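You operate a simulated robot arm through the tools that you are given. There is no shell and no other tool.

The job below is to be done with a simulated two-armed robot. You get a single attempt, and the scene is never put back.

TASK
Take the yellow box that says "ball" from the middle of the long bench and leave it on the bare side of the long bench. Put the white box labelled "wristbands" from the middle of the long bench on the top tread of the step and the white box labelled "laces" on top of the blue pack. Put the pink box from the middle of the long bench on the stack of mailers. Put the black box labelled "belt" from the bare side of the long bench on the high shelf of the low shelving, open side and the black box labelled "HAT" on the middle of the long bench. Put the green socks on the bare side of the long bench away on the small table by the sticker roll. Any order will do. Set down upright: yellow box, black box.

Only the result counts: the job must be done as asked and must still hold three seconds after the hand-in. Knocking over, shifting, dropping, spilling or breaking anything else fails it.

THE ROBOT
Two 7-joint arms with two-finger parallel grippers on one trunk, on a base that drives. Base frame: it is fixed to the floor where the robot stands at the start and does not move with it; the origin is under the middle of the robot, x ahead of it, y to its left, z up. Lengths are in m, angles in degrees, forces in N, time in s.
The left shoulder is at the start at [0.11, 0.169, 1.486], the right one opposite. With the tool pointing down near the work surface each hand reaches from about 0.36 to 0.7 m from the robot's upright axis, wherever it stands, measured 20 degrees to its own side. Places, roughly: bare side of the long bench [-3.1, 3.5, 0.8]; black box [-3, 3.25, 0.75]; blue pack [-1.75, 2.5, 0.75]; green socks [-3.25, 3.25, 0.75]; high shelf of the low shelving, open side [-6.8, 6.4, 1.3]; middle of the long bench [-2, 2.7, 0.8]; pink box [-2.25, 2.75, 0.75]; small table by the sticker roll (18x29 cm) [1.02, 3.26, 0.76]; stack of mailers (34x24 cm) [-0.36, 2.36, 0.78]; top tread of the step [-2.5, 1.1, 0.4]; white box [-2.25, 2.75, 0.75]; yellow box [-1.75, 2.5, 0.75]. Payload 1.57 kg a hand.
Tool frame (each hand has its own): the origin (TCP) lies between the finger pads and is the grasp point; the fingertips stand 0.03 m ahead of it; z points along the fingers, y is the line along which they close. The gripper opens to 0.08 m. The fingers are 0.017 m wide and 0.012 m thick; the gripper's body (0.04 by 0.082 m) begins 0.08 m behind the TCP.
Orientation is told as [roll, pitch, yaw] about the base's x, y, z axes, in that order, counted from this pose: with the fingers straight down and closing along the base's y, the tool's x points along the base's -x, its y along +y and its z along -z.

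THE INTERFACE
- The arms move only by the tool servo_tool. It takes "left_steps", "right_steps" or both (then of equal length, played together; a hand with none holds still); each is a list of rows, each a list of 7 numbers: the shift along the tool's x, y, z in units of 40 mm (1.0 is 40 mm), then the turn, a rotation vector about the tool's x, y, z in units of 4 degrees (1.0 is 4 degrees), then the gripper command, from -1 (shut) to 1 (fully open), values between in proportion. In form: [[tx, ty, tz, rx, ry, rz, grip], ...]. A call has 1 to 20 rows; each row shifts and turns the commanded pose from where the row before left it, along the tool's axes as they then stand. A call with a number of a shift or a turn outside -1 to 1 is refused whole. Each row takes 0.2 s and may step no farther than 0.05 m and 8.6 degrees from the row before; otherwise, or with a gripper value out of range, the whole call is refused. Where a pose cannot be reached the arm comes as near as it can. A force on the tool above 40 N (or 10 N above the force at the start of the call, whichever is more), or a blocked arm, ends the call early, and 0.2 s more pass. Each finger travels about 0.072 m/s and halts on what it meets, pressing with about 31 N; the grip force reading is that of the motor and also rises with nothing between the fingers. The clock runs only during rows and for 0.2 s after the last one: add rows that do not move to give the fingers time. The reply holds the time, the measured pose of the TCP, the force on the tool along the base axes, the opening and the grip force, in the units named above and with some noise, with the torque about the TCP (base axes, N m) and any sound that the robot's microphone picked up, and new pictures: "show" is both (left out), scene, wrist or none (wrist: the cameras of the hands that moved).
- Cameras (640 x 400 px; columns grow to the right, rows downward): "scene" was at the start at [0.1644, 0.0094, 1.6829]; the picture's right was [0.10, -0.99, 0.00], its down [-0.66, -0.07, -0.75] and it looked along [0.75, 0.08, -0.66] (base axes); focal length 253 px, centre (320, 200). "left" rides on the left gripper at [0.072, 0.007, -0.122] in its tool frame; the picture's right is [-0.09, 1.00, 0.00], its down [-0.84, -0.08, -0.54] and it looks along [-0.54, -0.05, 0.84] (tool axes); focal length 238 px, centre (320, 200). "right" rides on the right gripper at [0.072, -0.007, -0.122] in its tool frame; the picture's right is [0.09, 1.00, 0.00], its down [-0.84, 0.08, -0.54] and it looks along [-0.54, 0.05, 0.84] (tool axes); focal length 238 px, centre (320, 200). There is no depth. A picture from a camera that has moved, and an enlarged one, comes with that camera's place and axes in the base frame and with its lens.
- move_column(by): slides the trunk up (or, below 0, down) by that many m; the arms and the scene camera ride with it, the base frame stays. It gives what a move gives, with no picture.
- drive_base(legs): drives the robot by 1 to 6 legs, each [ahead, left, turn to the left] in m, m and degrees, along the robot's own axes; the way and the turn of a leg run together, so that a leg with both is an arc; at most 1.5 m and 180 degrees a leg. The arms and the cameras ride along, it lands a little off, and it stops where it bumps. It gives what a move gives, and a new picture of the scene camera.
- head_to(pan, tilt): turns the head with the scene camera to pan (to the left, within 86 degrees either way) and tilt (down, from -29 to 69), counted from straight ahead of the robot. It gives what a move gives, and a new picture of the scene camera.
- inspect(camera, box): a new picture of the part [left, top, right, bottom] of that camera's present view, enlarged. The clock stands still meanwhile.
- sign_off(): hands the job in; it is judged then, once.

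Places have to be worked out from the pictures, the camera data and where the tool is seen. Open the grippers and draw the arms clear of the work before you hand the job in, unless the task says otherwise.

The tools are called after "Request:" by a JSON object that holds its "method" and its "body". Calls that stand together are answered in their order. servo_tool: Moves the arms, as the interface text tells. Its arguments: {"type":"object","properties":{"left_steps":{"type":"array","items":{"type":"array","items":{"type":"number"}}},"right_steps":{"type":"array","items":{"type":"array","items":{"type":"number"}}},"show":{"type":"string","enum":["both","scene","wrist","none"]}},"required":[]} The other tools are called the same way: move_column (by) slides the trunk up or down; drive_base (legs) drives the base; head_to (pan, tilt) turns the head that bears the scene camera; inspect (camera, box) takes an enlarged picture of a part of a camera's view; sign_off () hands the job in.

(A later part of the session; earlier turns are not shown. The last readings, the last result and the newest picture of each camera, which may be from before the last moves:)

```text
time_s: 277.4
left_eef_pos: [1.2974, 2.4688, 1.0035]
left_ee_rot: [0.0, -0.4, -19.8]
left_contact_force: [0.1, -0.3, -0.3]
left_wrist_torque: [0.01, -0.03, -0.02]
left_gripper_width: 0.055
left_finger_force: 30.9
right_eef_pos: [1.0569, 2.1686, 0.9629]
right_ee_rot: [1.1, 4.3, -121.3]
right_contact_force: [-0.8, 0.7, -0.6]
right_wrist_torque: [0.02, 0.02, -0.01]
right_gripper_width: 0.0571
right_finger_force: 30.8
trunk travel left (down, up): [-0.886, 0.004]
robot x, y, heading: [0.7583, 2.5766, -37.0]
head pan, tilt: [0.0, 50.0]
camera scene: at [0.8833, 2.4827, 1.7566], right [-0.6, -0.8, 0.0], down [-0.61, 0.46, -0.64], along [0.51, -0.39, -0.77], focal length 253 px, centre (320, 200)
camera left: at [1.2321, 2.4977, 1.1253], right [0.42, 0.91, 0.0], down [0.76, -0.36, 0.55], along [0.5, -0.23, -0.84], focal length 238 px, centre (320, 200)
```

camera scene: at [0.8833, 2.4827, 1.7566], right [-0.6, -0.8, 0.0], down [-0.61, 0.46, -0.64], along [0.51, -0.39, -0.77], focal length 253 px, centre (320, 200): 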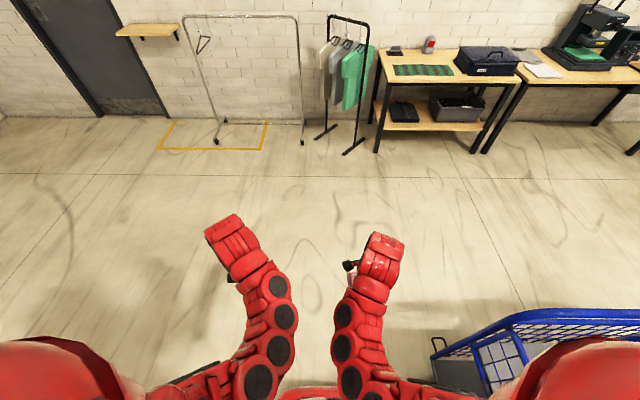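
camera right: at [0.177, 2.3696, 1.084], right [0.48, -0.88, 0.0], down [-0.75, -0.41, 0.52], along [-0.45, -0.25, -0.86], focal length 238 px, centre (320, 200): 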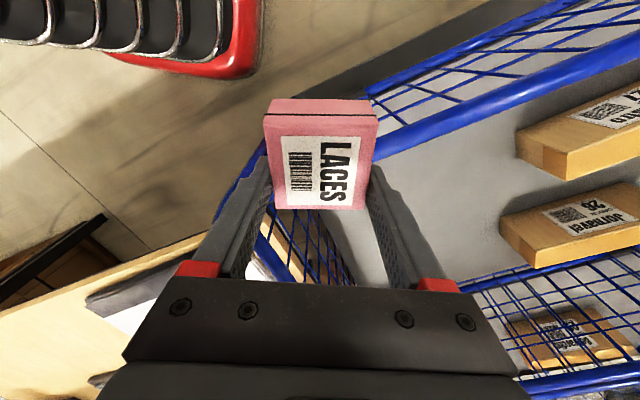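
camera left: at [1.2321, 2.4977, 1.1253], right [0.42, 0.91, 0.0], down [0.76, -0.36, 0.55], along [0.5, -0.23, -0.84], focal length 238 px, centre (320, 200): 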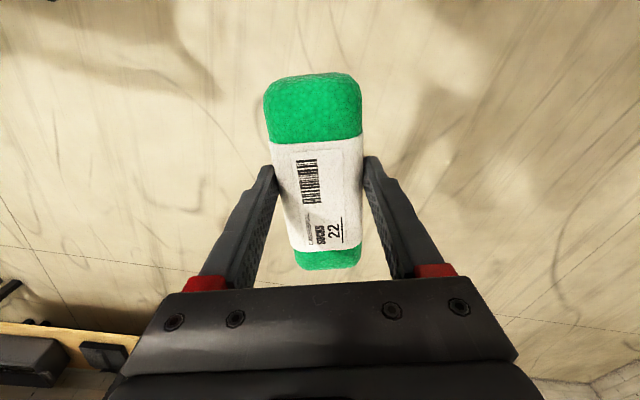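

The socks now point mostly fore-and-aft. I finish aligning the left hand and turn left 90° to face the small table.

Request:
{"method": "servo_tool", "body": {"left_steps": [[0, 0, 0, 0, 0, 1, -1], [0, 0, 0, 0, 0, 1, -1], [0, 0, 0, 0, 0, 1, -1], [0, 0, 0, 0, 0, 1, -1], [0, 0, 0, 0, 0, 0.3, -1]], "show": "none"}}

Request:
{"method": "drive_base", "body": {"legs": [[0, 0, 90.5]]}}

Request:
{"method": "inspect", "body": {"camera": "left", "box": [0, 0, 640, 400]}}

```text
time_s: 278.6
left_eef_pos: [1.2955, 2.4675, 1.0039]
left_ee_rot: [0.2, -0.4, -37.0]
left_contact_force: [-0.4, 1.2, -0.1]
left_wrist_torque: [-0.02, 0.02, 0.01]
left_gripper_width: 0.055
left_finger_force: 30.6
right_eef_pos: [1.0575, 2.1689, 0.9621]
right_ee_rot: [0.9, 4.2, -121.4]
right_contact_force: [-0.2, 0.2, -0.1]
right_wrist_torque: [0.03, -0.04, 0.02]
right_gripper_width: 0.057
right_finger_force: 31.7
trunk travel left (down, up): [-0.886, 0.004]
robot x, y, heading: [0.7579, 2.5768, -36.9]
head pan, tilt: [0.0, 50.0]
```

```text
time_s: 282.8
left_eef_pos: [0.8722, 3.1138, 1.0047]
left_ee_rot: [0.2, -0.4, 52.3]
left_contact_force: [-0.3, -0.6, -1.0]
left_wrist_torque: [-0.01, 0.02, -0.01]
left_gripper_width: 0.0552
left_finger_force: 31.4
right_eef_pos: [1.169, 2.871, 0.9632]
right_ee_rot: [1.0, 4.2, -32.1]
right_contact_force: [-0.4, 0.7, -0.4]
right_wrist_torque: [-0.05, 0.0, -0.02]
right_gripper_width: 0.057
right_finger_force: 31.3
trunk travel left (down, up): [-0.886, 0.004]
robot x, y, heading: [0.7571, 2.5762, 52.2]
head pan, tilt: [0.0, 50.0]
camera scene: at [0.8537, 2.7017, 1.7566], right [0.79, -0.61, 0.0], down [-0.47, -0.61, -0.64], along [0.39, 0.51, -0.77], focal length 253 px, centre (320, 200)
```

scene: 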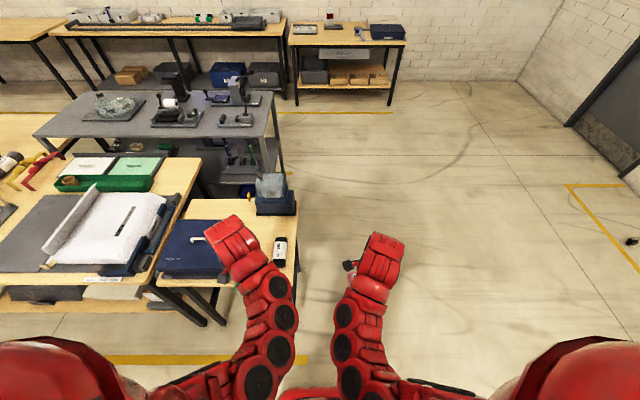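

```text
1.00 times, centred on (320, 200) of left (not enlarged: the box is as wide or as high as the picture)
camera zoom: at [0.8247, 3.0599, 1.1245], right [-0.73, 0.68, 0.0], down [0.57, 0.61, 0.55], along [0.37, 0.4, -0.84], focal length 238 px, centre (320, 200)
```

zoom: 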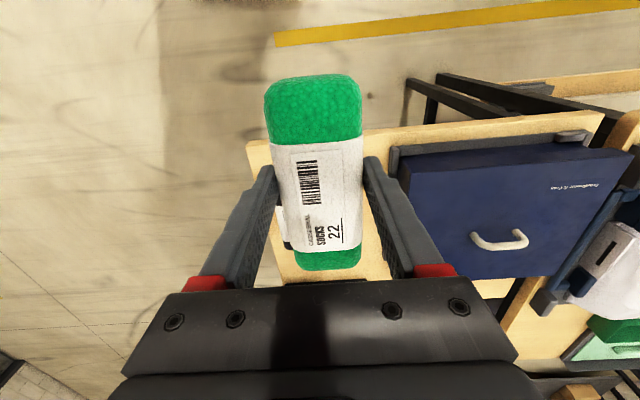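

The table is square to me: its right-front corner is 4.6 cm ahead and 12 cm right of the socks, the case's side about 10 cm to their left. I drive 0.12 m ahead and then shift the hand 2 cm left, 6.5 cm ahead.

Request:
{"method": "drive_base", "body": {"legs": [[0.12, 0, 0]]}}

Request:
{"method": "servo_tool", "body": {"left_steps": [[-0.55, 0.17, 0, 0, 0, 0, -1], [-0.55, 0.17, 0, 0, 0, 0, -1], [-0.55, 0.17, 0, 0, 0, 0, -1], [0, 0, 0, 0, 0, 0, -1]]}}

```text
time_s: 284.1
left_eef_pos: [0.9453, 3.2066, 1.004]
left_ee_rot: [0.2, -0.4, 52.2]
left_contact_force: [0.5, -0.5, -0.2]
left_wrist_torque: [-0.01, 0.04, -0.04]
left_gripper_width: 0.0554
left_finger_force: 30.9
right_eef_pos: [1.2402, 2.9626, 0.964]
right_ee_rot: [1.1, 4.1, -32.2]
right_contact_force: [0.4, -0.5, -0.6]
right_wrist_torque: [-0.03, -0.02, 0.04]
right_gripper_width: 0.0569
right_finger_force: 30.6
trunk travel left (down, up): [-0.886, 0.004]
robot x, y, heading: [0.8294, 2.6673, 52.1]
head pan, tilt: [0.0, 50.0]
camera scene: at [0.9251, 2.7937, 1.7567], right [0.79, -0.61, 0.0], down [-0.47, -0.6, -0.64], along [0.39, 0.51, -0.77], focal length 253 px, centre (320, 200)
```

scene: 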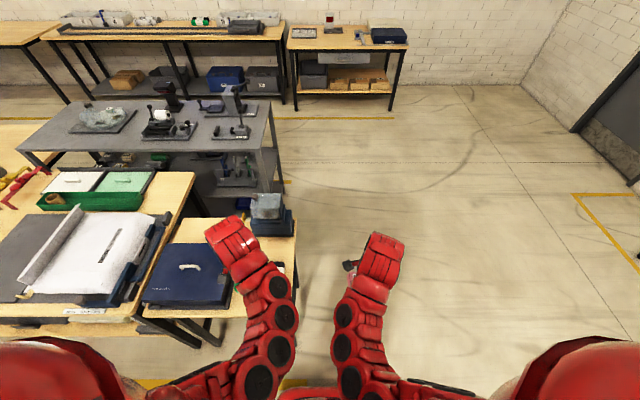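

```text
time_s: 285.1
left_eef_pos: [0.9708, 3.2707, 1.0049]
left_ee_rot: [0.2, -0.4, 52.2]
left_contact_force: [0.0, -0.1, -0.8]
left_wrist_torque: [0.01, 0.0, 0.01]
left_gripper_width: 0.0548
left_finger_force: 31.0
right_eef_pos: [1.2414, 2.9631, 0.9638]
right_ee_rot: [1.0, 4.2, -32.2]
right_contact_force: [0.4, -0.8, -0.7]
right_wrist_torque: [0.0, 0.03, 0.01]
right_gripper_width: 0.0573
right_finger_force: 31.2
trunk travel left (down, up): [-0.886, 0.004]
robot x, y, heading: [0.8302, 2.6705, 52.2]
head pan, tilt: [0.0, 50.0]
camera scene: at [0.9256, 2.7939, 1.7567], right [0.79, -0.61, 0.0], down [-0.47, -0.6, -0.64], along [0.39, 0.51, -0.77], focal length 253 px, centre (320, 200)
camera left: at [0.9225, 3.2166, 1.1258], right [-0.73, 0.68, 0.0], down [0.57, 0.61, 0.55], along [0.37, 0.4, -0.84], focal length 238 px, centre (320, 200)
```

scene: 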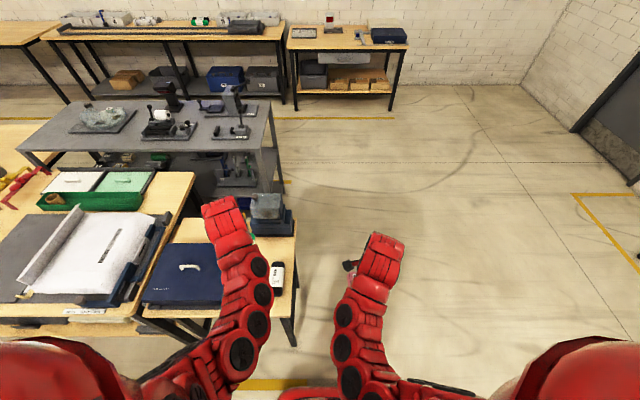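
left: 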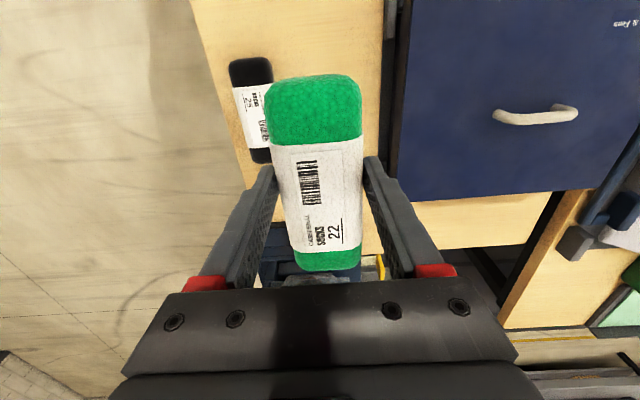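

The free gap is 15 cm wide and the socks hang nearly in its middle. I lower the trunk 0.12 m.

Request:
{"method": "move_column", "body": {"by": -0.12}}

Request:
{"method": "inspect", "body": {"camera": "left", "box": [0, 0, 640, 400]}}

```text
time_s: 286.6
left_eef_pos: [0.9714, 3.2708, 0.8857]
left_ee_rot: [0.2, -0.5, 52.2]
left_contact_force: [-0.4, 0.3, 0.1]
left_wrist_torque: [0.0, 0.03, 0.0]
left_gripper_width: 0.0548
left_finger_force: 30.7
right_eef_pos: [1.2418, 2.9638, 0.8417]
right_ee_rot: [1.0, 4.2, -32.2]
right_contact_force: [-0.1, -0.5, -0.6]
right_wrist_torque: [-0.01, -0.05, 0.0]
right_gripper_width: 0.0571
right_finger_force: 31.2
trunk travel left (down, up): [-0.766, 0.124]
robot x, y, heading: [0.8274, 2.6702, 52.3]
head pan, tilt: [0.0, 50.0]
```

```text
1.00 times, centred on (320, 200) of left (not enlarged: the box is as wide or as high as the picture)
camera zoom: at [0.9226, 3.217, 1.0057], right [-0.73, 0.68, 0.0], down [0.57, 0.61, 0.55], along [0.37, 0.4, -0.84], focal length 238 px, centre (320, 200)
```

zoom: 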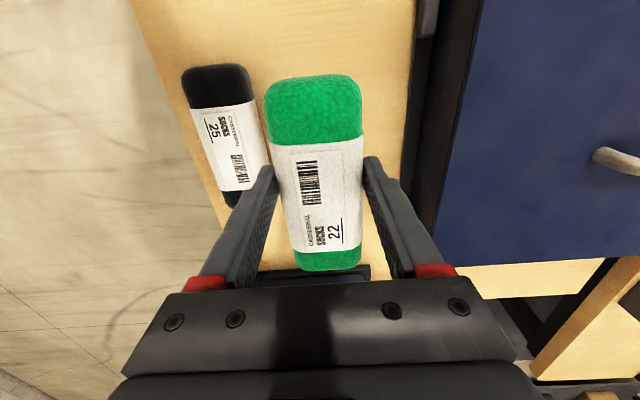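

I shift 1 cm left to the gap's middle and lower to just above the table.

Request:
{"method": "servo_tool", "body": {"left_steps": [[0, 0.25, 0, 0, 0, 0, -1], [0, 0, 0.6, 0, 0, 0, -1], [0, 0, 0.6, 0, 0, 0, -1], [0, 0, 0.5, 0, 0, 0, -1], [0, 0, 0, 0, 0, 0, -1]], "show": "wrist"}}

```text
time_s: 287.8
left_eef_pos: [0.9628, 3.2782, 0.8175]
left_ee_rot: [0.3, -0.5, 52.2]
left_contact_force: [-0.1, 0.5, -0.3]
left_wrist_torque: [-0.03, -0.04, 0.01]
left_gripper_width: 0.055
left_finger_force: 30.7
right_eef_pos: [1.2419, 2.9629, 0.8428]
right_ee_rot: [1.0, 4.1, -32.2]
right_contact_force: [0.6, 0.4, -0.1]
right_wrist_torque: [0.02, 0.0, -0.03]
right_gripper_width: 0.0569
right_finger_force: 31.1
trunk travel left (down, up): [-0.766, 0.124]
robot x, y, heading: [0.8277, 2.6718, 52.6]
head pan, tilt: [0.0, 50.0]
camera left: at [0.9141, 3.224, 0.9376], right [-0.73, 0.68, 0.0], down [0.57, 0.61, 0.55], along [0.37, 0.4, -0.84], focal length 238 px, centre (320, 200)
```

left: 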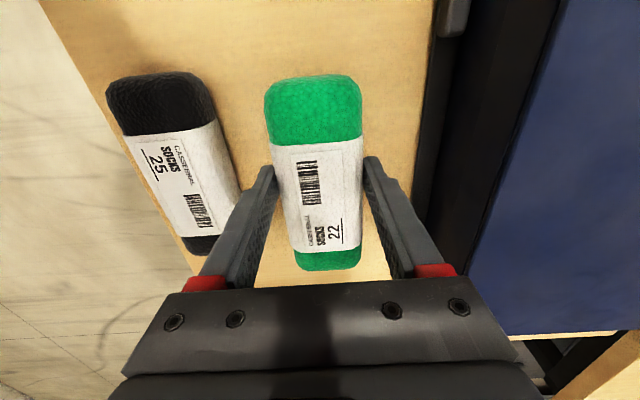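

Nicely between the black socks and the case. I lower the last centimetres gently.

Request:
{"method": "servo_tool", "body": {"left_steps": [[0, 0, 0.15, 0, 0, 0, -1], [0, 0, 0.1, 0, 0, 0, -1], [0, 0, 0.06, 0, 0, 0, -1], [0, 0, 0, 0, 0, 0, -1]], "show": "none"}}

```text
time_s: 288.8
left_eef_pos: [0.9633, 3.2776, 0.8032]
left_ee_rot: [0.2, -0.4, 52.3]
left_contact_force: [0.3, 0.1, -1.2]
left_wrist_torque: [0.01, -0.02, -0.02]
left_gripper_width: 0.055
left_finger_force: 30.9
right_eef_pos: [1.2406, 2.9641, 0.8422]
right_ee_rot: [1.1, 4.2, -32.2]
right_contact_force: [-0.8, 0.0, -0.3]
right_wrist_torque: [-0.02, -0.02, -0.04]
right_gripper_width: 0.057
right_finger_force: 31.4
trunk travel left (down, up): [-0.766, 0.124]
robot x, y, heading: [0.8266, 2.6714, 52.5]
head pan, tilt: [0.0, 50.0]
```

Request:
{"method": "servo_tool", "body": {"left_steps": [[0, 0, 0.06, 0, 0, 0, -1], [0, 0, 0.06, 0, 0, 0, -1], [0, 0, 0, 0, 0, 0, -1]], "show": "none"}}

```text
time_s: 289.6
left_eef_pos: [0.9629, 3.2775, 0.8]
left_ee_rot: [0.2, -0.3, 52.2]
left_contact_force: [0.1, -0.6, 0.6]
left_wrist_torque: [0.05, -0.13, -0.04]
left_gripper_width: 0.055
left_finger_force: 31.2
right_eef_pos: [1.2414, 2.9626, 0.8445]
right_ee_rot: [1.3, 4.2, -32.2]
right_contact_force: [-0.1, 0.5, -0.4]
right_wrist_torque: [-0.01, 0.0, -0.01]
right_gripper_width: 0.0567
right_finger_force: 31.1
trunk travel left (down, up): [-0.766, 0.124]
robot x, y, heading: [0.8313, 2.6714, 52.4]
head pan, tilt: [0.0, 50.0]
```

Request:
{"method": "servo_tool", "body": {"left_steps": [[0, 0, 0.06, 0, 0, 0, -1], [0, 0, 0, 0, 0, 0, -1]], "show": "none"}}

```text
time_s: 290.2
left_eef_pos: [0.9638, 3.2774, 0.7987]
left_ee_rot: [0.4, -0.6, 52.2]
left_contact_force: [0.7, 2.4, 19.1]
left_wrist_torque: [-0.32, -0.03, 0.02]
left_gripper_width: 0.0549
left_finger_force: 31.3
right_eef_pos: [1.241, 2.9624, 0.8438]
right_ee_rot: [1.0, 4.2, -32.2]
right_contact_force: [-0.9, -0.2, -0.8]
right_wrist_torque: [-0.01, -0.02, 0.01]
right_gripper_width: 0.0571
right_finger_force: 31.0
trunk travel left (down, up): [-0.766, 0.124]
robot x, y, heading: [0.8318, 2.6696, 52.4]
head pan, tilt: [0.0, 50.0]
```

The socks rest on the table. I open only a little, so as not to touch the neighbours, and lift.

Request:
{"method": "servo_tool", "body": {"left_steps": [[0, 0, -0.03, 0, 0, 0, -1], [0, 0, 0, 0, 0, 0, 0.5], [0, 0, 0, 0, 0, 0, 0.7], [0, 0, 0, 0, 0, 0, 0.7], [0, 0, -0.3, 0, 0, 0, 0.7], [0, 0, -0.6, 0, 0, 0, 0.7], [0, 0, -0.9, 0, 0, 0, 0.7], [0, 0, -0.9, 0, 0, 0, 0.7]]}}

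```text
time_s: 292.0
left_eef_pos: [0.964, 3.2763, 0.9071]
left_ee_rot: [0.1, -0.3, 52.1]
left_contact_force: [-0.2, -0.8, 1.6]
left_wrist_torque: [0.03, -0.01, 0.01]
left_gripper_width: 0.0681
left_finger_force: 0.1
right_eef_pos: [1.2404, 2.9625, 0.8436]
right_ee_rot: [1.2, 4.3, -32.3]
right_contact_force: [-0.6, 0.8, -0.6]
right_wrist_torque: [0.0, -0.02, -0.01]
right_gripper_width: 0.0566
right_finger_force: 30.8
trunk travel left (down, up): [-0.766, 0.124]
robot x, y, heading: [0.8283, 2.6689, 52.3]
head pan, tilt: [0.0, 50.0]
camera scene: at [0.9264, 2.7942, 1.6366], right [0.79, -0.61, 0.0], down [-0.47, -0.6, -0.64], along [0.39, 0.51, -0.77], focal length 253 px, centre (320, 200)
camera left: at [0.915, 3.2219, 1.0273], right [-0.73, 0.68, 0.0], down [0.57, 0.61, 0.55], along [0.37, 0.4, -0.84], focal length 238 px, centre (320, 200)
```

scene: 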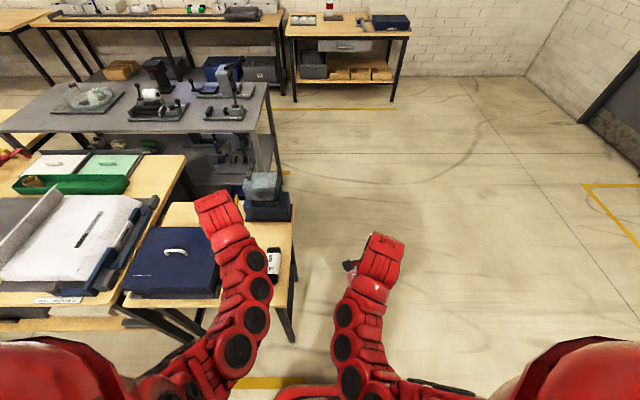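
left: 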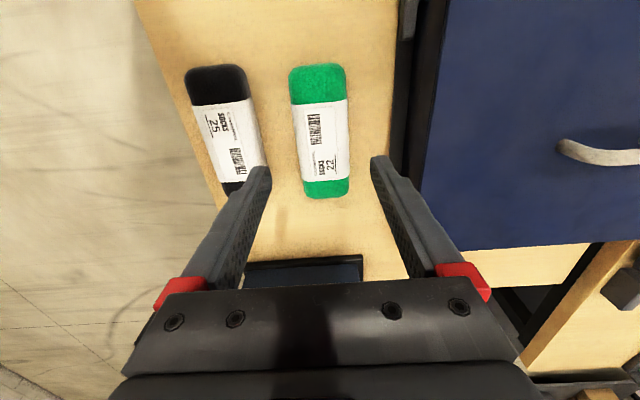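

The green socks lie on the small table beside the black ones. I raise the trunk again, level the right hand (it was tilted 4° by the touch), and back off a little.

Request:
{"method": "move_column", "body": {"by": 0.12}}

Request:
{"method": "servo_tool", "body": {"right_steps": [[0, 0, 0, 0.25, -1, 0, -1], [0, 0, 0, 0, -0.05, 0, -1], [0, 0, 0, 0, 0, 0, -1], [0, 0, 0, 0, 0, 0, -1]], "left_steps": [[0, 0, -0.6, 0, 0, 0, 0.7], [0, 0, -0.6, 0, 0, 0, 0.7], [0, 0, -0.6, 0, 0, 0, 0.7], [0, 0, 0, 0, 0, 0, 0.7]]}}

```text
time_s: 293.5
left_eef_pos: [0.9632, 3.2776, 1.0257]
left_ee_rot: [0.2, -0.4, 52.2]
left_contact_force: [0.8, -0.5, 0.0]
left_wrist_torque: [0.0, 0.0, -0.01]
left_gripper_width: 0.0677
left_finger_force: 0.1
right_eef_pos: [1.2421, 2.963, 0.965]
right_ee_rot: [1.0, 4.3, -32.2]
right_contact_force: [-0.6, 0.6, -0.2]
right_wrist_torque: [-0.03, -0.01, 0.0]
right_gripper_width: 0.0567
right_finger_force: 31.4
trunk travel left (down, up): [-0.886, 0.004]
robot x, y, heading: [0.83, 2.6695, 52.0]
head pan, tilt: [0.0, 50.0]
```

```text
time_s: 294.5
left_eef_pos: [0.9617, 3.2774, 1.0797]
left_ee_rot: [0.3, -0.5, 52.2]
left_contact_force: [-0.3, 0.4, -0.4]
left_wrist_torque: [-0.01, 0.0, -0.03]
left_gripper_width: 0.0679
left_finger_force: 0.1
left hand out of reach, approached as far as the arm can: row 3
right_eef_pos: [1.2422, 2.9623, 0.9618]
right_ee_rot: [0.0, 0.0, -32.2]
right_contact_force: [-0.4, 0.4, -1.1]
right_wrist_torque: [-0.03, 0.01, 0.03]
right_gripper_width: 0.0568
right_finger_force: 31.1
trunk travel left (down, up): [-0.886, 0.004]
robot x, y, heading: [0.8272, 2.6702, 52.3]
head pan, tilt: [0.0, 50.0]
camera scene: at [0.9259, 2.795, 1.7566], right [0.79, -0.61, 0.0], down [-0.47, -0.61, -0.64], along [0.39, 0.51, -0.77], focal length 253 px, centre (320, 200)
camera right: at [1.1764, 2.9967, 1.0846], right [0.45, 0.89, 0.0], down [0.75, -0.38, 0.54], along [0.48, -0.25, -0.84], focal length 238 px, centre (320, 200)
camera left: at [0.914, 3.2232, 1.2009], right [-0.73, 0.68, 0.01], down [0.57, 0.61, 0.55], along [0.37, 0.41, -0.84], focal length 238 px, centre (320, 200)
```

scene: 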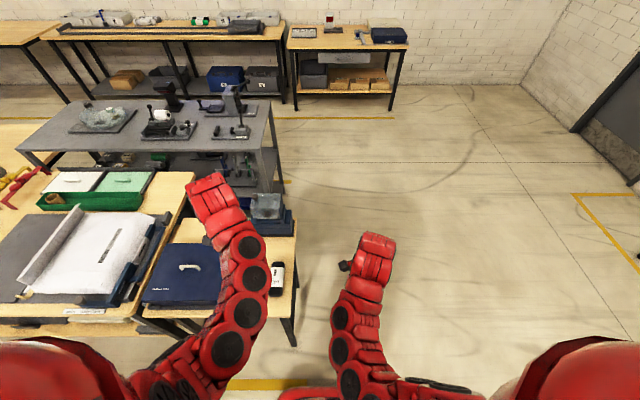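
right: 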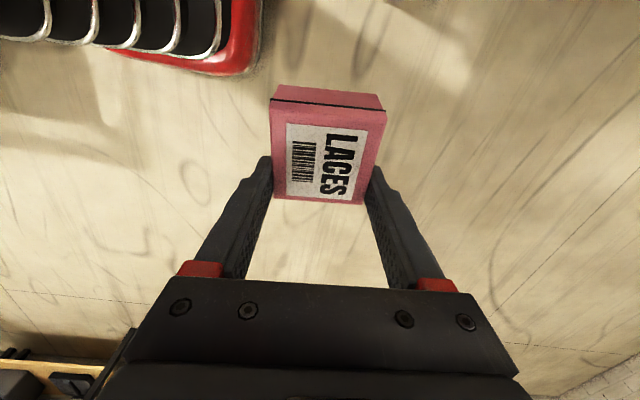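
left: 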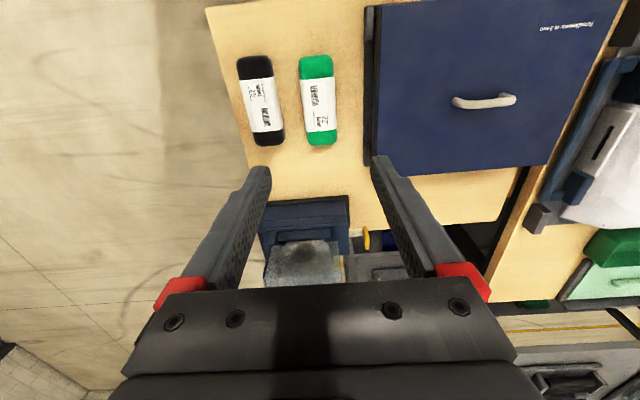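

Pink is still firmly held but pivoted ~9° in the grip; I'll compensate when placing. I back off 0.15 m and turn left to face along the aisle again.

Request:
{"method": "drive_base", "body": {"legs": [[-0.15, 0, 0]]}}

Request:
{"method": "drive_base", "body": {"legs": [[0, 0, 91]]}}

```text
time_s: 295.8
left_eef_pos: [0.8743, 3.1614, 1.0793]
left_ee_rot: [0.2, -0.4, 52.1]
left_contact_force: [0.5, 0.4, 0.3]
left_wrist_torque: [0.04, 0.01, -0.01]
left_gripper_width: 0.0682
left_finger_force: 0.1
right_eef_pos: [1.1519, 2.8478, 0.9617]
right_ee_rot: [0.1, 0.0, -32.4]
right_contact_force: [0.1, 0.8, -1.3]
right_wrist_torque: [-0.04, 0.01, 0.01]
right_gripper_width: 0.0569
right_finger_force: 30.9
trunk travel left (down, up): [-0.886, 0.004]
robot x, y, heading: [0.7391, 2.5522, 52.4]
head pan, tilt: [0.0, 50.0]
camera scene: at [0.8371, 2.68, 1.7562], right [0.79, -0.61, 0.0], down [-0.47, -0.61, -0.64], along [0.39, 0.51, -0.77], focal length 253 px, centre (320, 200)
```

scene: 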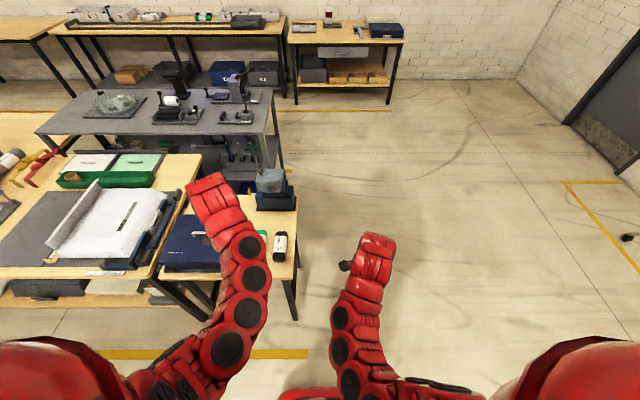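

```text
time_s: 300.1
left_eef_pos: [0.1276, 2.6708, 1.0803]
left_ee_rot: [0.4, -0.5, 143.7]
left_contact_force: [0.0, 0.1, -0.1]
left_wrist_torque: [0.0, 0.01, 0.03]
left_gripper_width: 0.0676
left_finger_force: 0.0
right_eef_pos: [0.4345, 2.9579, 0.9629]
right_ee_rot: [0.1, 0.0, 59.2]
right_contact_force: [-0.7, 0.3, -0.6]
right_wrist_torque: [-0.01, -0.03, -0.03]
right_gripper_width: 0.0568
right_finger_force: 31.1
trunk travel left (down, up): [-0.886, 0.004]
robot x, y, heading: [0.7347, 2.5501, 143.7]
head pan, tilt: [0.0, 50.0]
camera scene: at [0.6121, 2.6468, 1.7566], right [0.59, 0.81, 0.0], down [0.62, -0.45, -0.64], along [-0.52, 0.38, -0.77], focal length 253 px, centre (320, 200)
```

scene: 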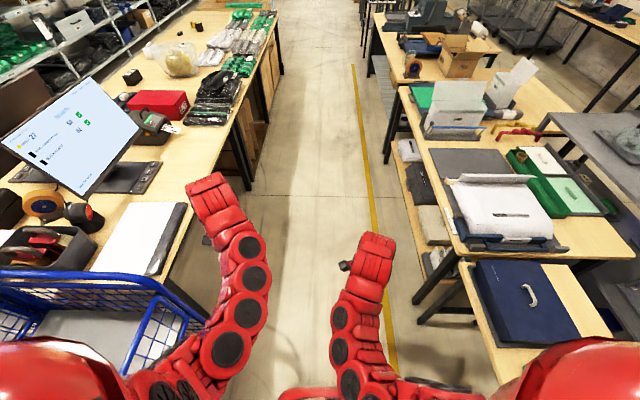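

The far aisle ahead is free. I drive 1.3 m along it, past the stack, and turn left to face the bench away from the cage.

Request:
{"method": "drive_base", "body": {"legs": [[1.3, -0.08, 0]]}}

Request:
{"method": "drive_base", "body": {"legs": [[0, 0, 89.8]]}}

```text
time_s: 306.7
left_eef_pos: [-0.8802, 3.5086, 1.0805]
left_ee_rot: [0.3, -0.6, 143.7]
left_contact_force: [0.9, -0.3, 0.5]
left_wrist_torque: [0.04, -0.01, -0.02]
left_gripper_width: 0.068
left_finger_force: 0.1
right_eef_pos: [-0.5736, 3.7952, 0.9634]
right_ee_rot: [0.1, 0.0, 59.2]
right_contact_force: [0.6, 0.0, -0.3]
right_wrist_torque: [0.01, 0.02, 0.01]
right_gripper_width: 0.057
right_finger_force: 31.0
trunk travel left (down, up): [-0.886, 0.004]
robot x, y, heading: [-0.2687, 3.3915, 143.7]
head pan, tilt: [0.0, 50.0]
camera scene: at [-0.3954, 3.4851, 1.7566], right [0.59, 0.81, 0.0], down [0.62, -0.45, -0.64], along [-0.52, 0.38, -0.77], focal length 253 px, centre (320, 200)
```

scene: 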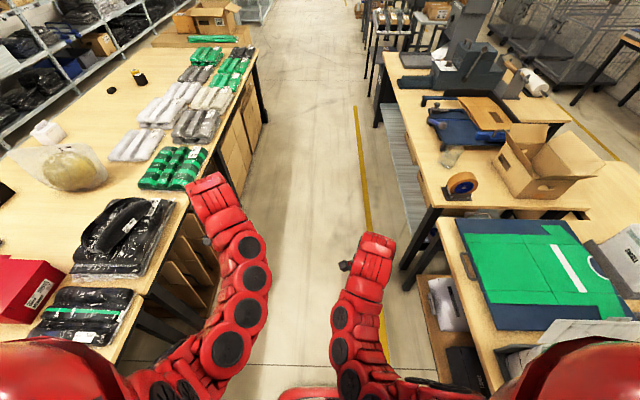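

```text
time_s: 310.8
left_eef_pos: [-0.4179, 2.7875, 1.0798]
left_ee_rot: [0.3, -0.5, -129.3]
left_contact_force: [-0.3, 0.8, 0.5]
left_wrist_torque: [0.01, 0.01, 0.03]
left_gripper_width: 0.068
left_finger_force: 0.1
right_eef_pos: [-0.689, 3.1085, 0.9636]
right_ee_rot: [0.1, 0.0, 146.2]
right_contact_force: [0.3, 0.2, -0.4]
right_wrist_torque: [0.01, -0.01, 0.01]
right_gripper_width: 0.0571
right_finger_force: 30.7
trunk travel left (down, up): [-0.886, 0.004]
robot x, y, heading: [-0.2709, 3.3892, -129.4]
head pan, tilt: [0.0, 50.0]
camera scene: at [-0.3685, 3.2705, 1.7566], right [-0.77, 0.63, 0.0], down [0.49, 0.59, -0.64], along [-0.41, -0.5, -0.77], focal length 253 px, centre (320, 200)
```

scene: 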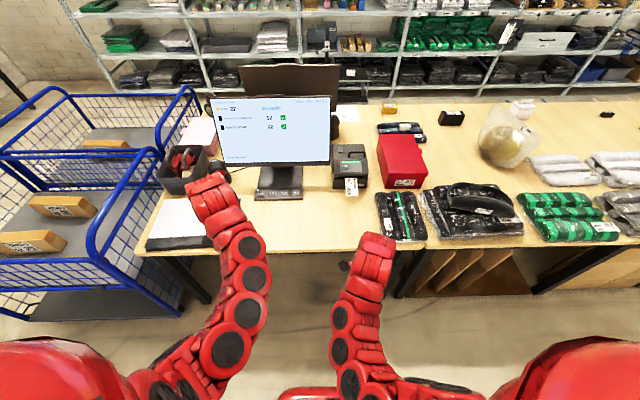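

I'm facing the bench with the mailer stack ahead-left. I square up and strafe 0.66 m left at this distance, keeping both hands outside the cage.

Request:
{"method": "drive_base", "body": {"legs": [[0, 0, 2.9], [0, 0.66, 0]]}}

Request:
{"method": "inspect", "body": {"camera": "right", "box": [0, 0, 640, 400]}}

```text
time_s: 314.9
left_eef_pos: [0.1487, 2.3828, 1.081]
left_ee_rot: [0.4, -0.5, -126.6]
left_contact_force: [0.3, -1.3, -0.2]
left_wrist_torque: [-0.01, -0.02, -0.02]
left_gripper_width: 0.0678
left_finger_force: 0.1
right_eef_pos: [-0.1375, 2.6918, 0.9637]
right_ee_rot: [0.1, 0.0, 148.9]
right_contact_force: [-0.2, -0.6, -0.5]
right_wrist_torque: [0.01, 0.02, -0.02]
right_gripper_width: 0.0568
right_finger_force: 31.2
trunk travel left (down, up): [-0.886, 0.004]
robot x, y, heading: [0.2674, 2.9924, -126.7]
head pan, tilt: [0.0, 50.0]
camera scene: at [0.176, 2.8675, 1.7566], right [-0.8, 0.6, 0.0], down [0.46, 0.61, -0.64], along [-0.38, -0.52, -0.77], focal length 253 px, centre (320, 200)
```

scene: 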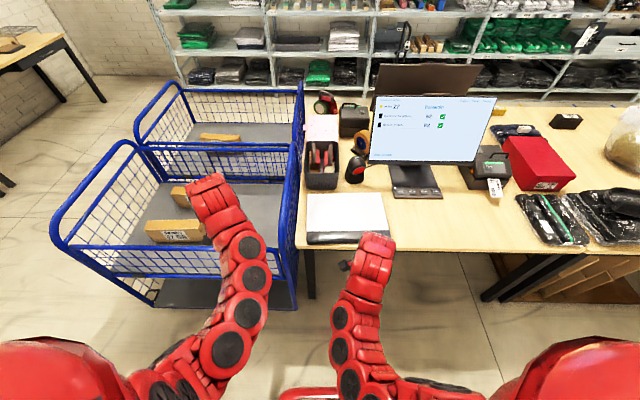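

```text
1.00 times, centred on (320, 200) of right (not enlarged: the box is as wide or as high as the picture)
camera zoom: at [-0.0718, 2.6598, 1.0847], right [-0.44, -0.9, 0.0], down [-0.76, 0.37, 0.54], along [-0.49, 0.24, -0.84], focal length 238 px, centre (320, 200)
```

zoom: 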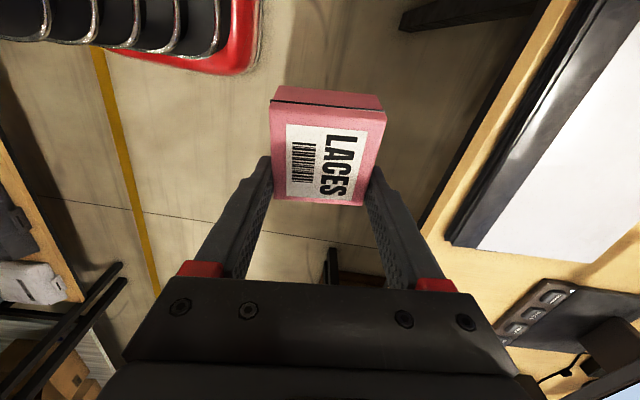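

The stack's centre is about 0.385 m straight ahead of the pink box. I drive ahead 0.28 m; the left hand stays ~10 cm above the cage arch.

Request:
{"method": "drive_base", "body": {"legs": [[0.28, 0, 0]]}}

Request:
{"method": "inspect", "body": {"camera": "right", "box": [0, 0, 640, 400]}}

Request:
{"method": "inspect", "body": {"camera": "left", "box": [0, 0, 640, 400]}}

```text
time_s: 316.9
left_eef_pos: [-0.019, 2.163, 1.0808]
left_ee_rot: [0.4, -0.5, -126.8]
left_contact_force: [1.0, 0.4, 0.3]
left_wrist_torque: [0.0, -0.01, 0.02]
left_gripper_width: 0.068
left_finger_force: 0.0
right_eef_pos: [-0.3018, 2.4702, 0.9634]
right_ee_rot: [0.0, 0.0, 148.7]
right_contact_force: [-0.3, 0.4, -0.9]
right_wrist_torque: [-0.03, 0.03, -0.04]
right_gripper_width: 0.0566
right_finger_force: 30.7
trunk travel left (down, up): [-0.886, 0.004]
robot x, y, heading: [0.1024, 2.7719, -126.7]
head pan, tilt: [0.0, 50.0]
camera scene: at [0.0117, 2.647, 1.7567], right [-0.8, 0.6, 0.0], down [0.46, 0.61, -0.64], along [-0.39, -0.52, -0.77], focal length 253 px, centre (320, 200)
```

scene: 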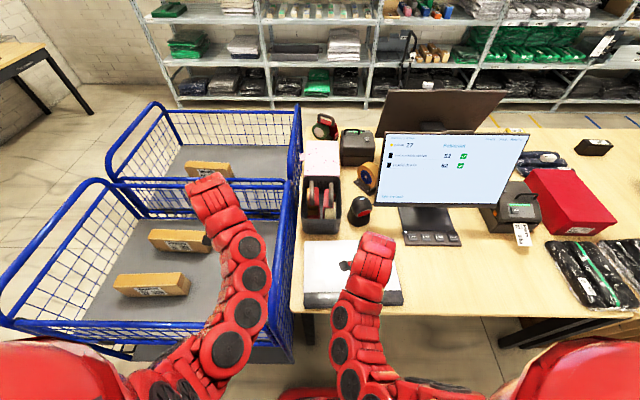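

```text
1.00 times, centred on (320, 200) of right (not enlarged: the box is as wide or as high as the picture)
camera zoom: at [-0.2375, 2.44, 1.0852], right [-0.44, -0.9, 0.0], down [-0.75, 0.37, 0.54], along [-0.49, 0.24, -0.84], focal length 238 px, centre (320, 200)
```

zoom: 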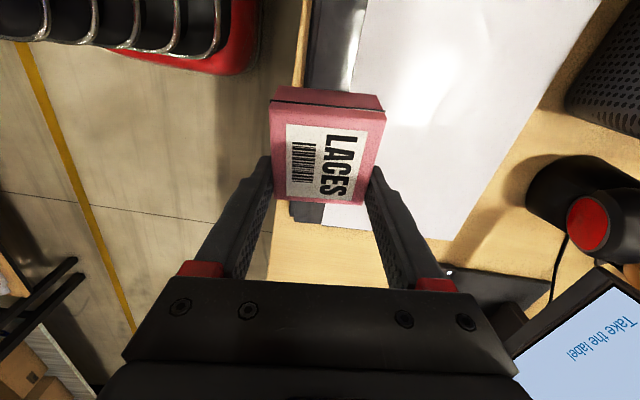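

```text
1.00 times, centred on (320, 200) of left (not enlarged: the box is as wide or as high as the picture)
camera zoom: at [0.0315, 2.2167, 1.2012], right [0.74, -0.67, 0.01], down [-0.56, -0.62, 0.55], along [-0.36, -0.41, -0.84], focal length 238 px, centre (320, 200)
```

zoom: 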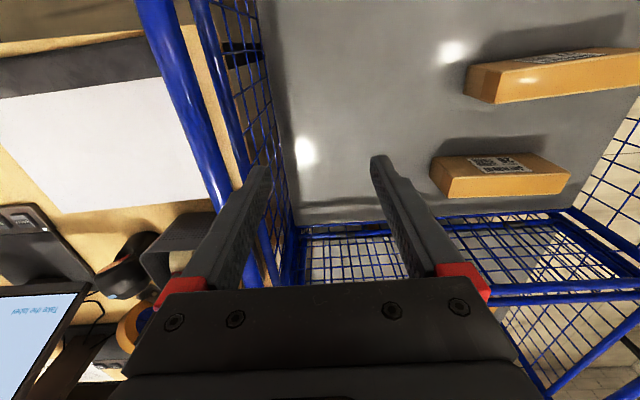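

The hand is already over the stack's near edge with the stack centre about 11 cm further ahead. I extend the right arm by 11 cm and lower part way.

Request:
{"method": "servo_tool", "body": {"right_steps": [[0, 0.9, 0, 0, 0, 0, -1], [0, 0.9, 0, 0, 0, 0, -1], [0, 0.9, 0, 0, 0, 0, -1], [0, 0, 0.5, 0, -1, 0, -1], [0, 0, 0.5, 0, -1, 0, -1], [0, 0, 0.5, 0, 0, 0, -1], [0, 0, 0, 0, 0, 0, -1]]}}

```text
time_s: 318.4
left_eef_pos: [-0.017, 2.1619, 1.0814]
left_ee_rot: [0.3, -0.4, -126.8]
left_contact_force: [-0.5, 0.5, 1.2]
left_wrist_torque: [-0.04, 0.02, 0.0]
left_gripper_width: 0.0681
left_finger_force: 0.1
right_eef_pos: [-0.3619, 2.3791, 0.9031]
right_ee_rot: [0.0, -8.2, 148.7]
right_contact_force: [0.0, 0.0, -0.3]
right_wrist_torque: [0.06, 0.04, -0.03]
right_gripper_width: 0.0571
right_finger_force: 30.8
trunk travel left (down, up): [-0.886, 0.004]
robot x, y, heading: [0.1048, 2.7704, -126.9]
head pan, tilt: [0.0, 50.0]
camera scene: at [0.0114, 2.6461, 1.7566], right [-0.8, 0.6, 0.0], down [0.46, 0.61, -0.64], along [-0.39, -0.51, -0.77], focal length 253 px, centre (320, 200)
camera right: at [-0.2825, 2.3405, 1.0138], right [-0.44, -0.9, -0.01], down [-0.68, 0.33, 0.65], along [-0.58, 0.3, -0.76], focal length 238 px, centre (320, 200)
```

scene: 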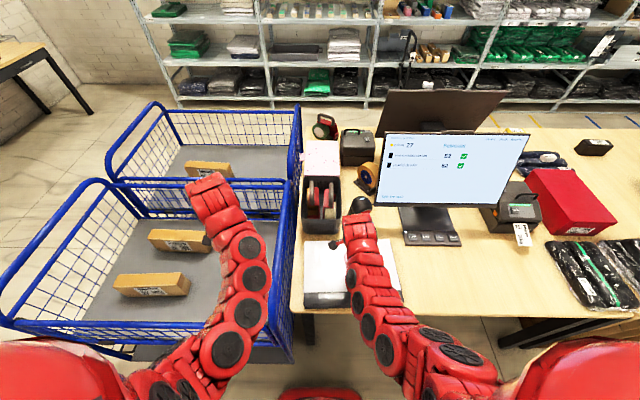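
right: 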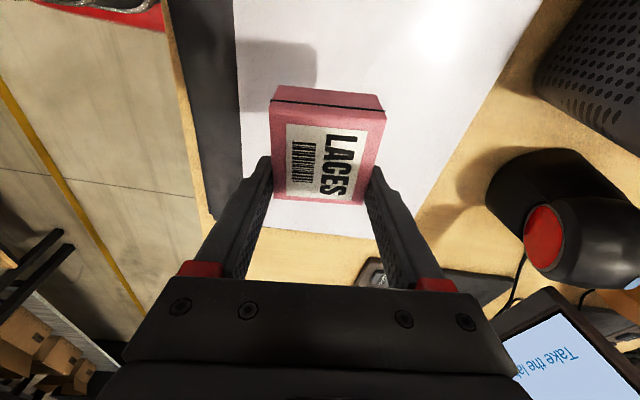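

The pink box is over the middle of the white stack and level. I lower towards it in small steps.

Request:
{"method": "servo_tool", "body": {"right_steps": [[0, 0, 0.7, 0, 0, 0, -1], [0, 0, 0.5, 0, 0, 0, -1], [0, 0, 0.3, 0, 0, 0, -1], [0, 0, 0, 0, 0, 0, -1]]}}

```text
time_s: 319.4
left_eef_pos: [-0.0197, 2.1612, 1.0798]
left_ee_rot: [0.3, -0.5, -126.8]
left_contact_force: [0.0, 0.1, 0.4]
left_wrist_torque: [0.02, -0.04, 0.02]
left_gripper_width: 0.0677
left_finger_force: 0.1
right_eef_pos: [-0.3696, 2.3849, 0.8439]
right_ee_rot: [0.1, -8.0, 148.6]
right_contact_force: [0.0, -0.6, -0.7]
right_wrist_torque: [-0.01, 0.03, -0.02]
right_gripper_width: 0.0568
right_finger_force: 31.4
trunk travel left (down, up): [-0.886, 0.004]
robot x, y, heading: [0.1077, 2.7679, -127.0]
head pan, tilt: [0.0, 50.0]
camera scene: at [0.0105, 2.6458, 1.7566], right [-0.8, 0.6, 0.0], down [0.46, 0.61, -0.64], along [-0.39, -0.51, -0.77], focal length 253 px, centre (320, 200)
camera right: at [-0.2918, 2.3451, 0.9549], right [-0.44, -0.9, -0.01], down [-0.68, 0.33, 0.65], along [-0.58, 0.3, -0.76], focal length 238 px, centre (320, 200)
```

scene: 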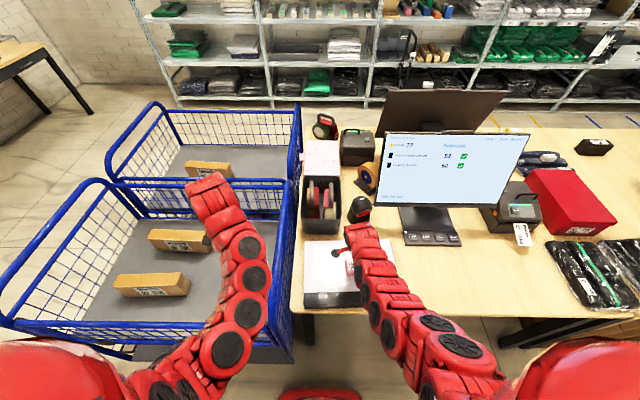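
right: 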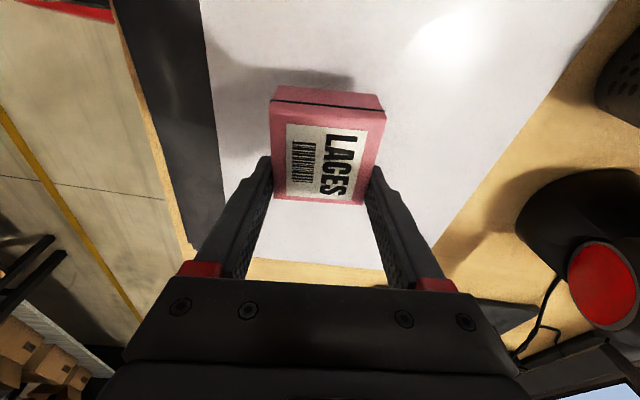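

Request:
{"method": "servo_tool", "body": {"right_steps": [[0, 0, 0.12, 0, 0, 0, -1], [0, 0, 0.12, 0, 0, 0, -1], [0, 0, 0.1, 0, 0, 0, -1], [0, 0, 0, 0, 0, 0, -1]], "show": "none"}}

```text
time_s: 320.4
left_eef_pos: [-0.0192, 2.162, 1.0801]
left_ee_rot: [0.2, -0.5, -126.7]
left_contact_force: [-0.9, 0.1, 0.5]
left_wrist_torque: [-0.02, 0.05, 0.04]
left_gripper_width: 0.0682
left_finger_force: 0.1
right_eef_pos: [-0.371, 2.3863, 0.8301]
right_ee_rot: [0.0, -8.1, 148.6]
right_contact_force: [-0.6, -0.3, -0.2]
right_wrist_torque: [-0.02, -0.01, 0.0]
right_gripper_width: 0.057
right_finger_force: 30.7
trunk travel left (down, up): [-0.886, 0.004]
robot x, y, heading: [0.1075, 2.7684, -126.9]
head pan, tilt: [0.0, 50.0]
```

No contact yet; I go on in 3–4 mm steps.

Request:
{"method": "servo_tool", "body": {"right_steps": [[0, 0, 0.1, 0, 0, 0, -1], [0, 0, 0.08, 0, 0, 0, -1], [0, 0, 0, 0, 0, 0, -1]], "show": "wrist"}}

```text
time_s: 321.2
left_eef_pos: [-0.0173, 2.1615, 1.08]
left_ee_rot: [0.3, -0.4, -126.8]
left_contact_force: [0.3, 0.3, -0.4]
left_wrist_torque: [-0.01, -0.01, 0.02]
left_gripper_width: 0.0681
left_finger_force: 0.0
right_eef_pos: [-0.373, 2.3855, 0.8251]
right_ee_rot: [0.4, -8.1, 148.7]
right_contact_force: [-1.4, -3.4, 14.6]
right_wrist_torque: [0.36, -0.02, 0.02]
right_gripper_width: 0.0572
right_finger_force: 31.5
trunk travel left (down, up): [-0.886, 0.004]
robot x, y, heading: [0.1062, 2.7735, -126.9]
head pan, tilt: [0.0, 50.0]
camera right: at [-0.2937, 2.3461, 0.9355], right [-0.44, -0.9, -0.01], down [-0.68, 0.33, 0.65], along [-0.59, 0.29, -0.76], focal length 238 px, centre (320, 200)
```

right: 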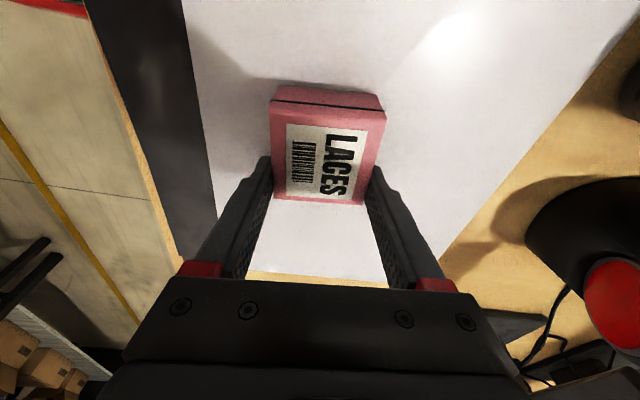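

The pink box has settled on the stack (14.6 N). I open and lift back along the same line.

Request:
{"method": "servo_tool", "body": {"right_steps": [[0, 0, -0.02, 0, 0, 0, 0.6], [0, 0, 0, 0, 0, 0, 0.9], [0, 0, 0, 0, 0, 0, 0.9], [0, 0, -0.3, 0, 0, 0, 0.9], [0, 0, -0.7, 0, 0, 0, 0.9], [0, 0, -0.9, 0, 0, 0, 0.9], [0, 0, -0.9, 0, 0, 0, 0.9]]}}

```text
time_s: 322.9
left_eef_pos: [-0.0179, 2.1612, 1.0797]
left_ee_rot: [0.3, -0.5, -126.8]
left_contact_force: [-1.0, -0.1, -0.2]
left_wrist_torque: [-0.01, -0.02, 0.01]
left_gripper_width: 0.068
left_finger_force: 0.1
right_eef_pos: [-0.3577, 2.3758, 0.9355]
right_ee_rot: [0.1, -8.1, 148.6]
right_contact_force: [0.0, -0.3, 0.6]
right_wrist_torque: [0.04, 0.0, -0.01]
right_gripper_width: 0.0761
right_finger_force: 0.1
trunk travel left (down, up): [-0.886, 0.004]
robot x, y, heading: [0.1002, 2.7671, -127.1]
head pan, tilt: [0.0, 50.0]
camera scene: at [0.0114, 2.646, 1.7566], right [-0.8, 0.6, 0.0], down [0.46, 0.61, -0.64], along [-0.39, -0.51, -0.77], focal length 253 px, centre (320, 200)
camera right: at [-0.2796, 2.3357, 1.0457], right [-0.44, -0.9, -0.01], down [-0.68, 0.33, 0.65], along [-0.58, 0.29, -0.76], focal length 238 px, centre (320, 200)
```

scene: 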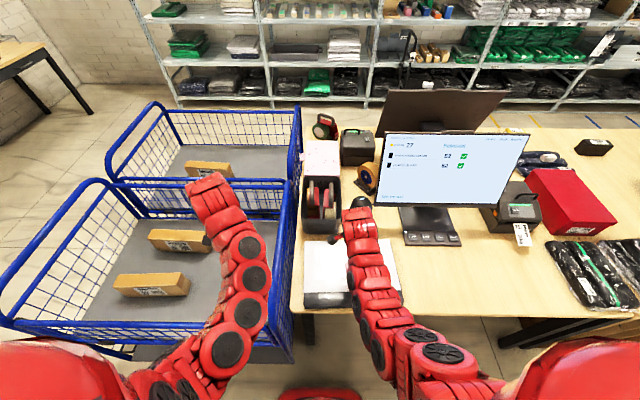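
right: 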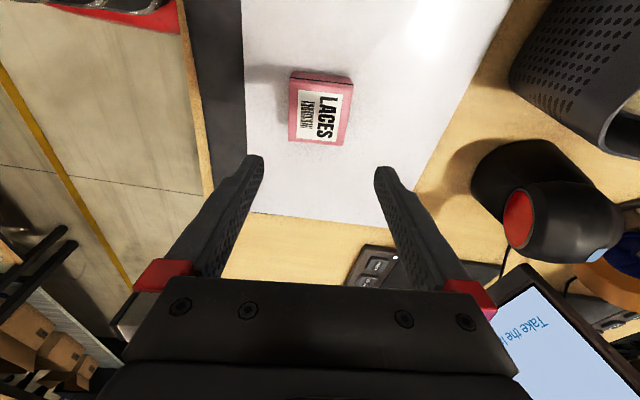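

Pink lies flat on the mailers. I back straight out 0.3 m and level the right hand.

Request:
{"method": "drive_base", "body": {"legs": [[-0.3, 0, 0]]}}

Request:
{"method": "servo_tool", "body": {"right_steps": [[0, 0, -0.4, 0, 1, 0, 0.9], [0, 0, -0.4, 0, 1, 0, 0.9], [0, 0, 0, 0, 0.05, 0, 0.9]], "show": "scene"}}

```text
time_s: 324.9
left_eef_pos: [0.1612, 2.402, 1.0799]
left_ee_rot: [0.3, -0.4, -126.8]
left_contact_force: [-0.4, -0.6, 0.3]
left_wrist_torque: [0.02, 0.01, -0.02]
left_gripper_width: 0.0677
left_finger_force: 0.0
right_eef_pos: [-0.1794, 2.6169, 0.9337]
right_ee_rot: [0.0, -8.0, 148.6]
right_contact_force: [0.5, -0.1, 0.1]
right_wrist_torque: [0.02, 0.04, 0.03]
right_gripper_width: 0.0758
right_finger_force: 0.1
trunk travel left (down, up): [-0.886, 0.004]
robot x, y, heading: [0.2833, 3.0115, -127.0]
head pan, tilt: [0.0, 50.0]
camera scene: at [0.1901, 2.8855, 1.7564], right [-0.8, 0.6, 0.0], down [0.46, 0.61, -0.64], along [-0.39, -0.51, -0.77], focal length 253 px, centre (320, 200)
```

scene: 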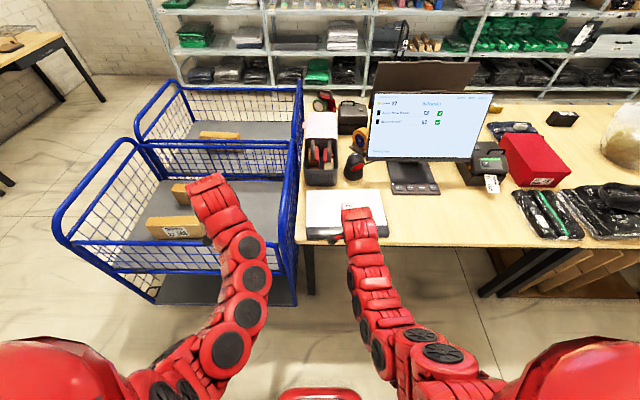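

```text
time_s: 325.7
left_eef_pos: [0.1627, 2.4026, 1.0797]
left_ee_rot: [0.3, -0.4, -126.9]
left_contact_force: [-0.8, -0.1, -1.0]
left_wrist_torque: [0.02, 0.04, -0.04]
left_gripper_width: 0.0679
left_finger_force: 0.0
right_eef_pos: [-0.1755, 2.615, 0.9668]
right_ee_rot: [0.1, 0.1, 148.6]
right_contact_force: [0.0, 0.3, -0.9]
right_wrist_torque: [0.04, -0.01, 0.01]
right_gripper_width: 0.0762
right_finger_force: 0.0
trunk travel left (down, up): [-0.886, 0.004]
robot x, y, heading: [0.2854, 3.0095, -127.1]
head pan, tilt: [0.0, 50.0]
camera scene: at [0.1917, 2.8871, 1.7566], right [-0.8, 0.6, 0.0], down [0.46, 0.61, -0.64], along [-0.39, -0.51, -0.77], focal length 253 px, centre (320, 200)
```

scene: 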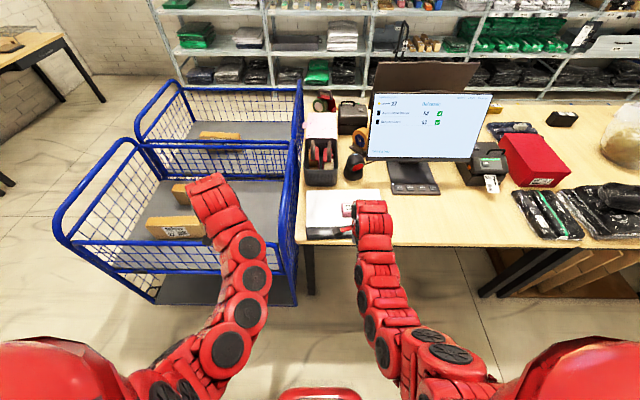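

Everything there is in order. I turn right to face along the far aisle and drive back around the bench for the BELT box.

Request:
{"method": "drive_base", "body": {"legs": [[0, 0, -89.4]]}}

Request:
{"method": "head_to", "body": {"pan": 0, "tilt": 25}}

```text
time_s: 330.0
left_eef_pos: [-0.3212, 3.1529, 1.0797]
left_ee_rot: [0.3, -0.6, 141.6]
left_contact_force: [-0.2, -0.3, 0.5]
left_wrist_torque: [0.02, -0.02, 0.0]
left_gripper_width: 0.0678
left_finger_force: 0.0
right_eef_pos: [-0.1005, 3.4833, 0.9666]
right_ee_rot: [0.1, 0.2, 57.2]
right_contact_force: [0.3, 0.9, -0.1]
right_wrist_torque: [0.02, 0.02, 0.0]
right_gripper_width: 0.076
right_finger_force: 0.1
trunk travel left (down, up): [-0.886, 0.004]
robot x, y, heading: [0.2853, 3.0099, 141.5]
head pan, tilt: [0.0, 50.0]
camera scene: at [0.1621, 3.1103, 1.7566], right [0.62, 0.78, 0.0], down [0.6, -0.48, -0.64], along [-0.5, 0.4, -0.77], focal length 253 px, centre (320, 200)
```

scene: 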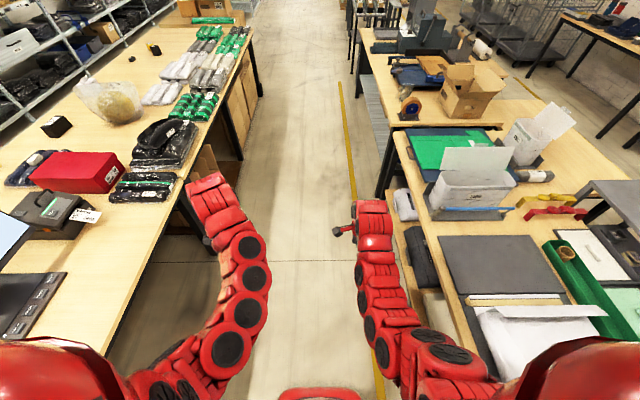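

```text
time_s: 330.9
left_eef_pos: [-0.3199, 3.1532, 1.0809]
left_ee_rot: [0.2, -0.5, 141.6]
left_contact_force: [0.7, 0.4, 0.4]
left_wrist_torque: [-0.01, 0.02, -0.01]
left_gripper_width: 0.068
left_finger_force: 0.1
right_eef_pos: [-0.1002, 3.4831, 0.9668]
right_ee_rot: [0.1, 0.2, 57.1]
right_contact_force: [0.2, 0.4, 0.0]
right_wrist_torque: [0.04, 0.01, -0.01]
right_gripper_width: 0.0759
right_finger_force: 0.0
trunk travel left (down, up): [-0.886, 0.004]
robot x, y, heading: [0.2844, 3.0119, 141.7]
head pan, tilt: [0.0, 25.0]
camera scene: at [0.1503, 3.1197, 1.794], right [0.62, 0.78, 0.0], down [0.33, -0.26, -0.91], along [-0.71, 0.56, -0.42], focal length 253 px, centre (320, 200)
```

scene: 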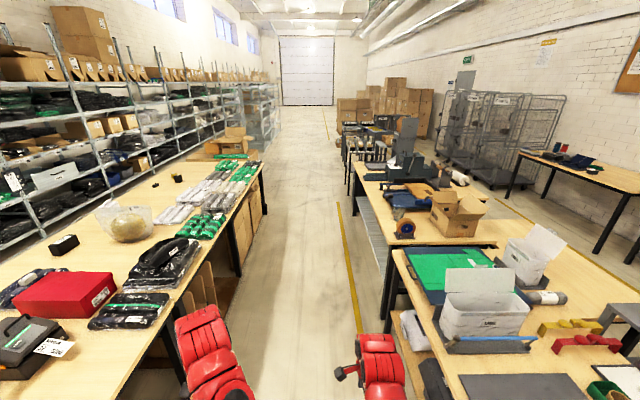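

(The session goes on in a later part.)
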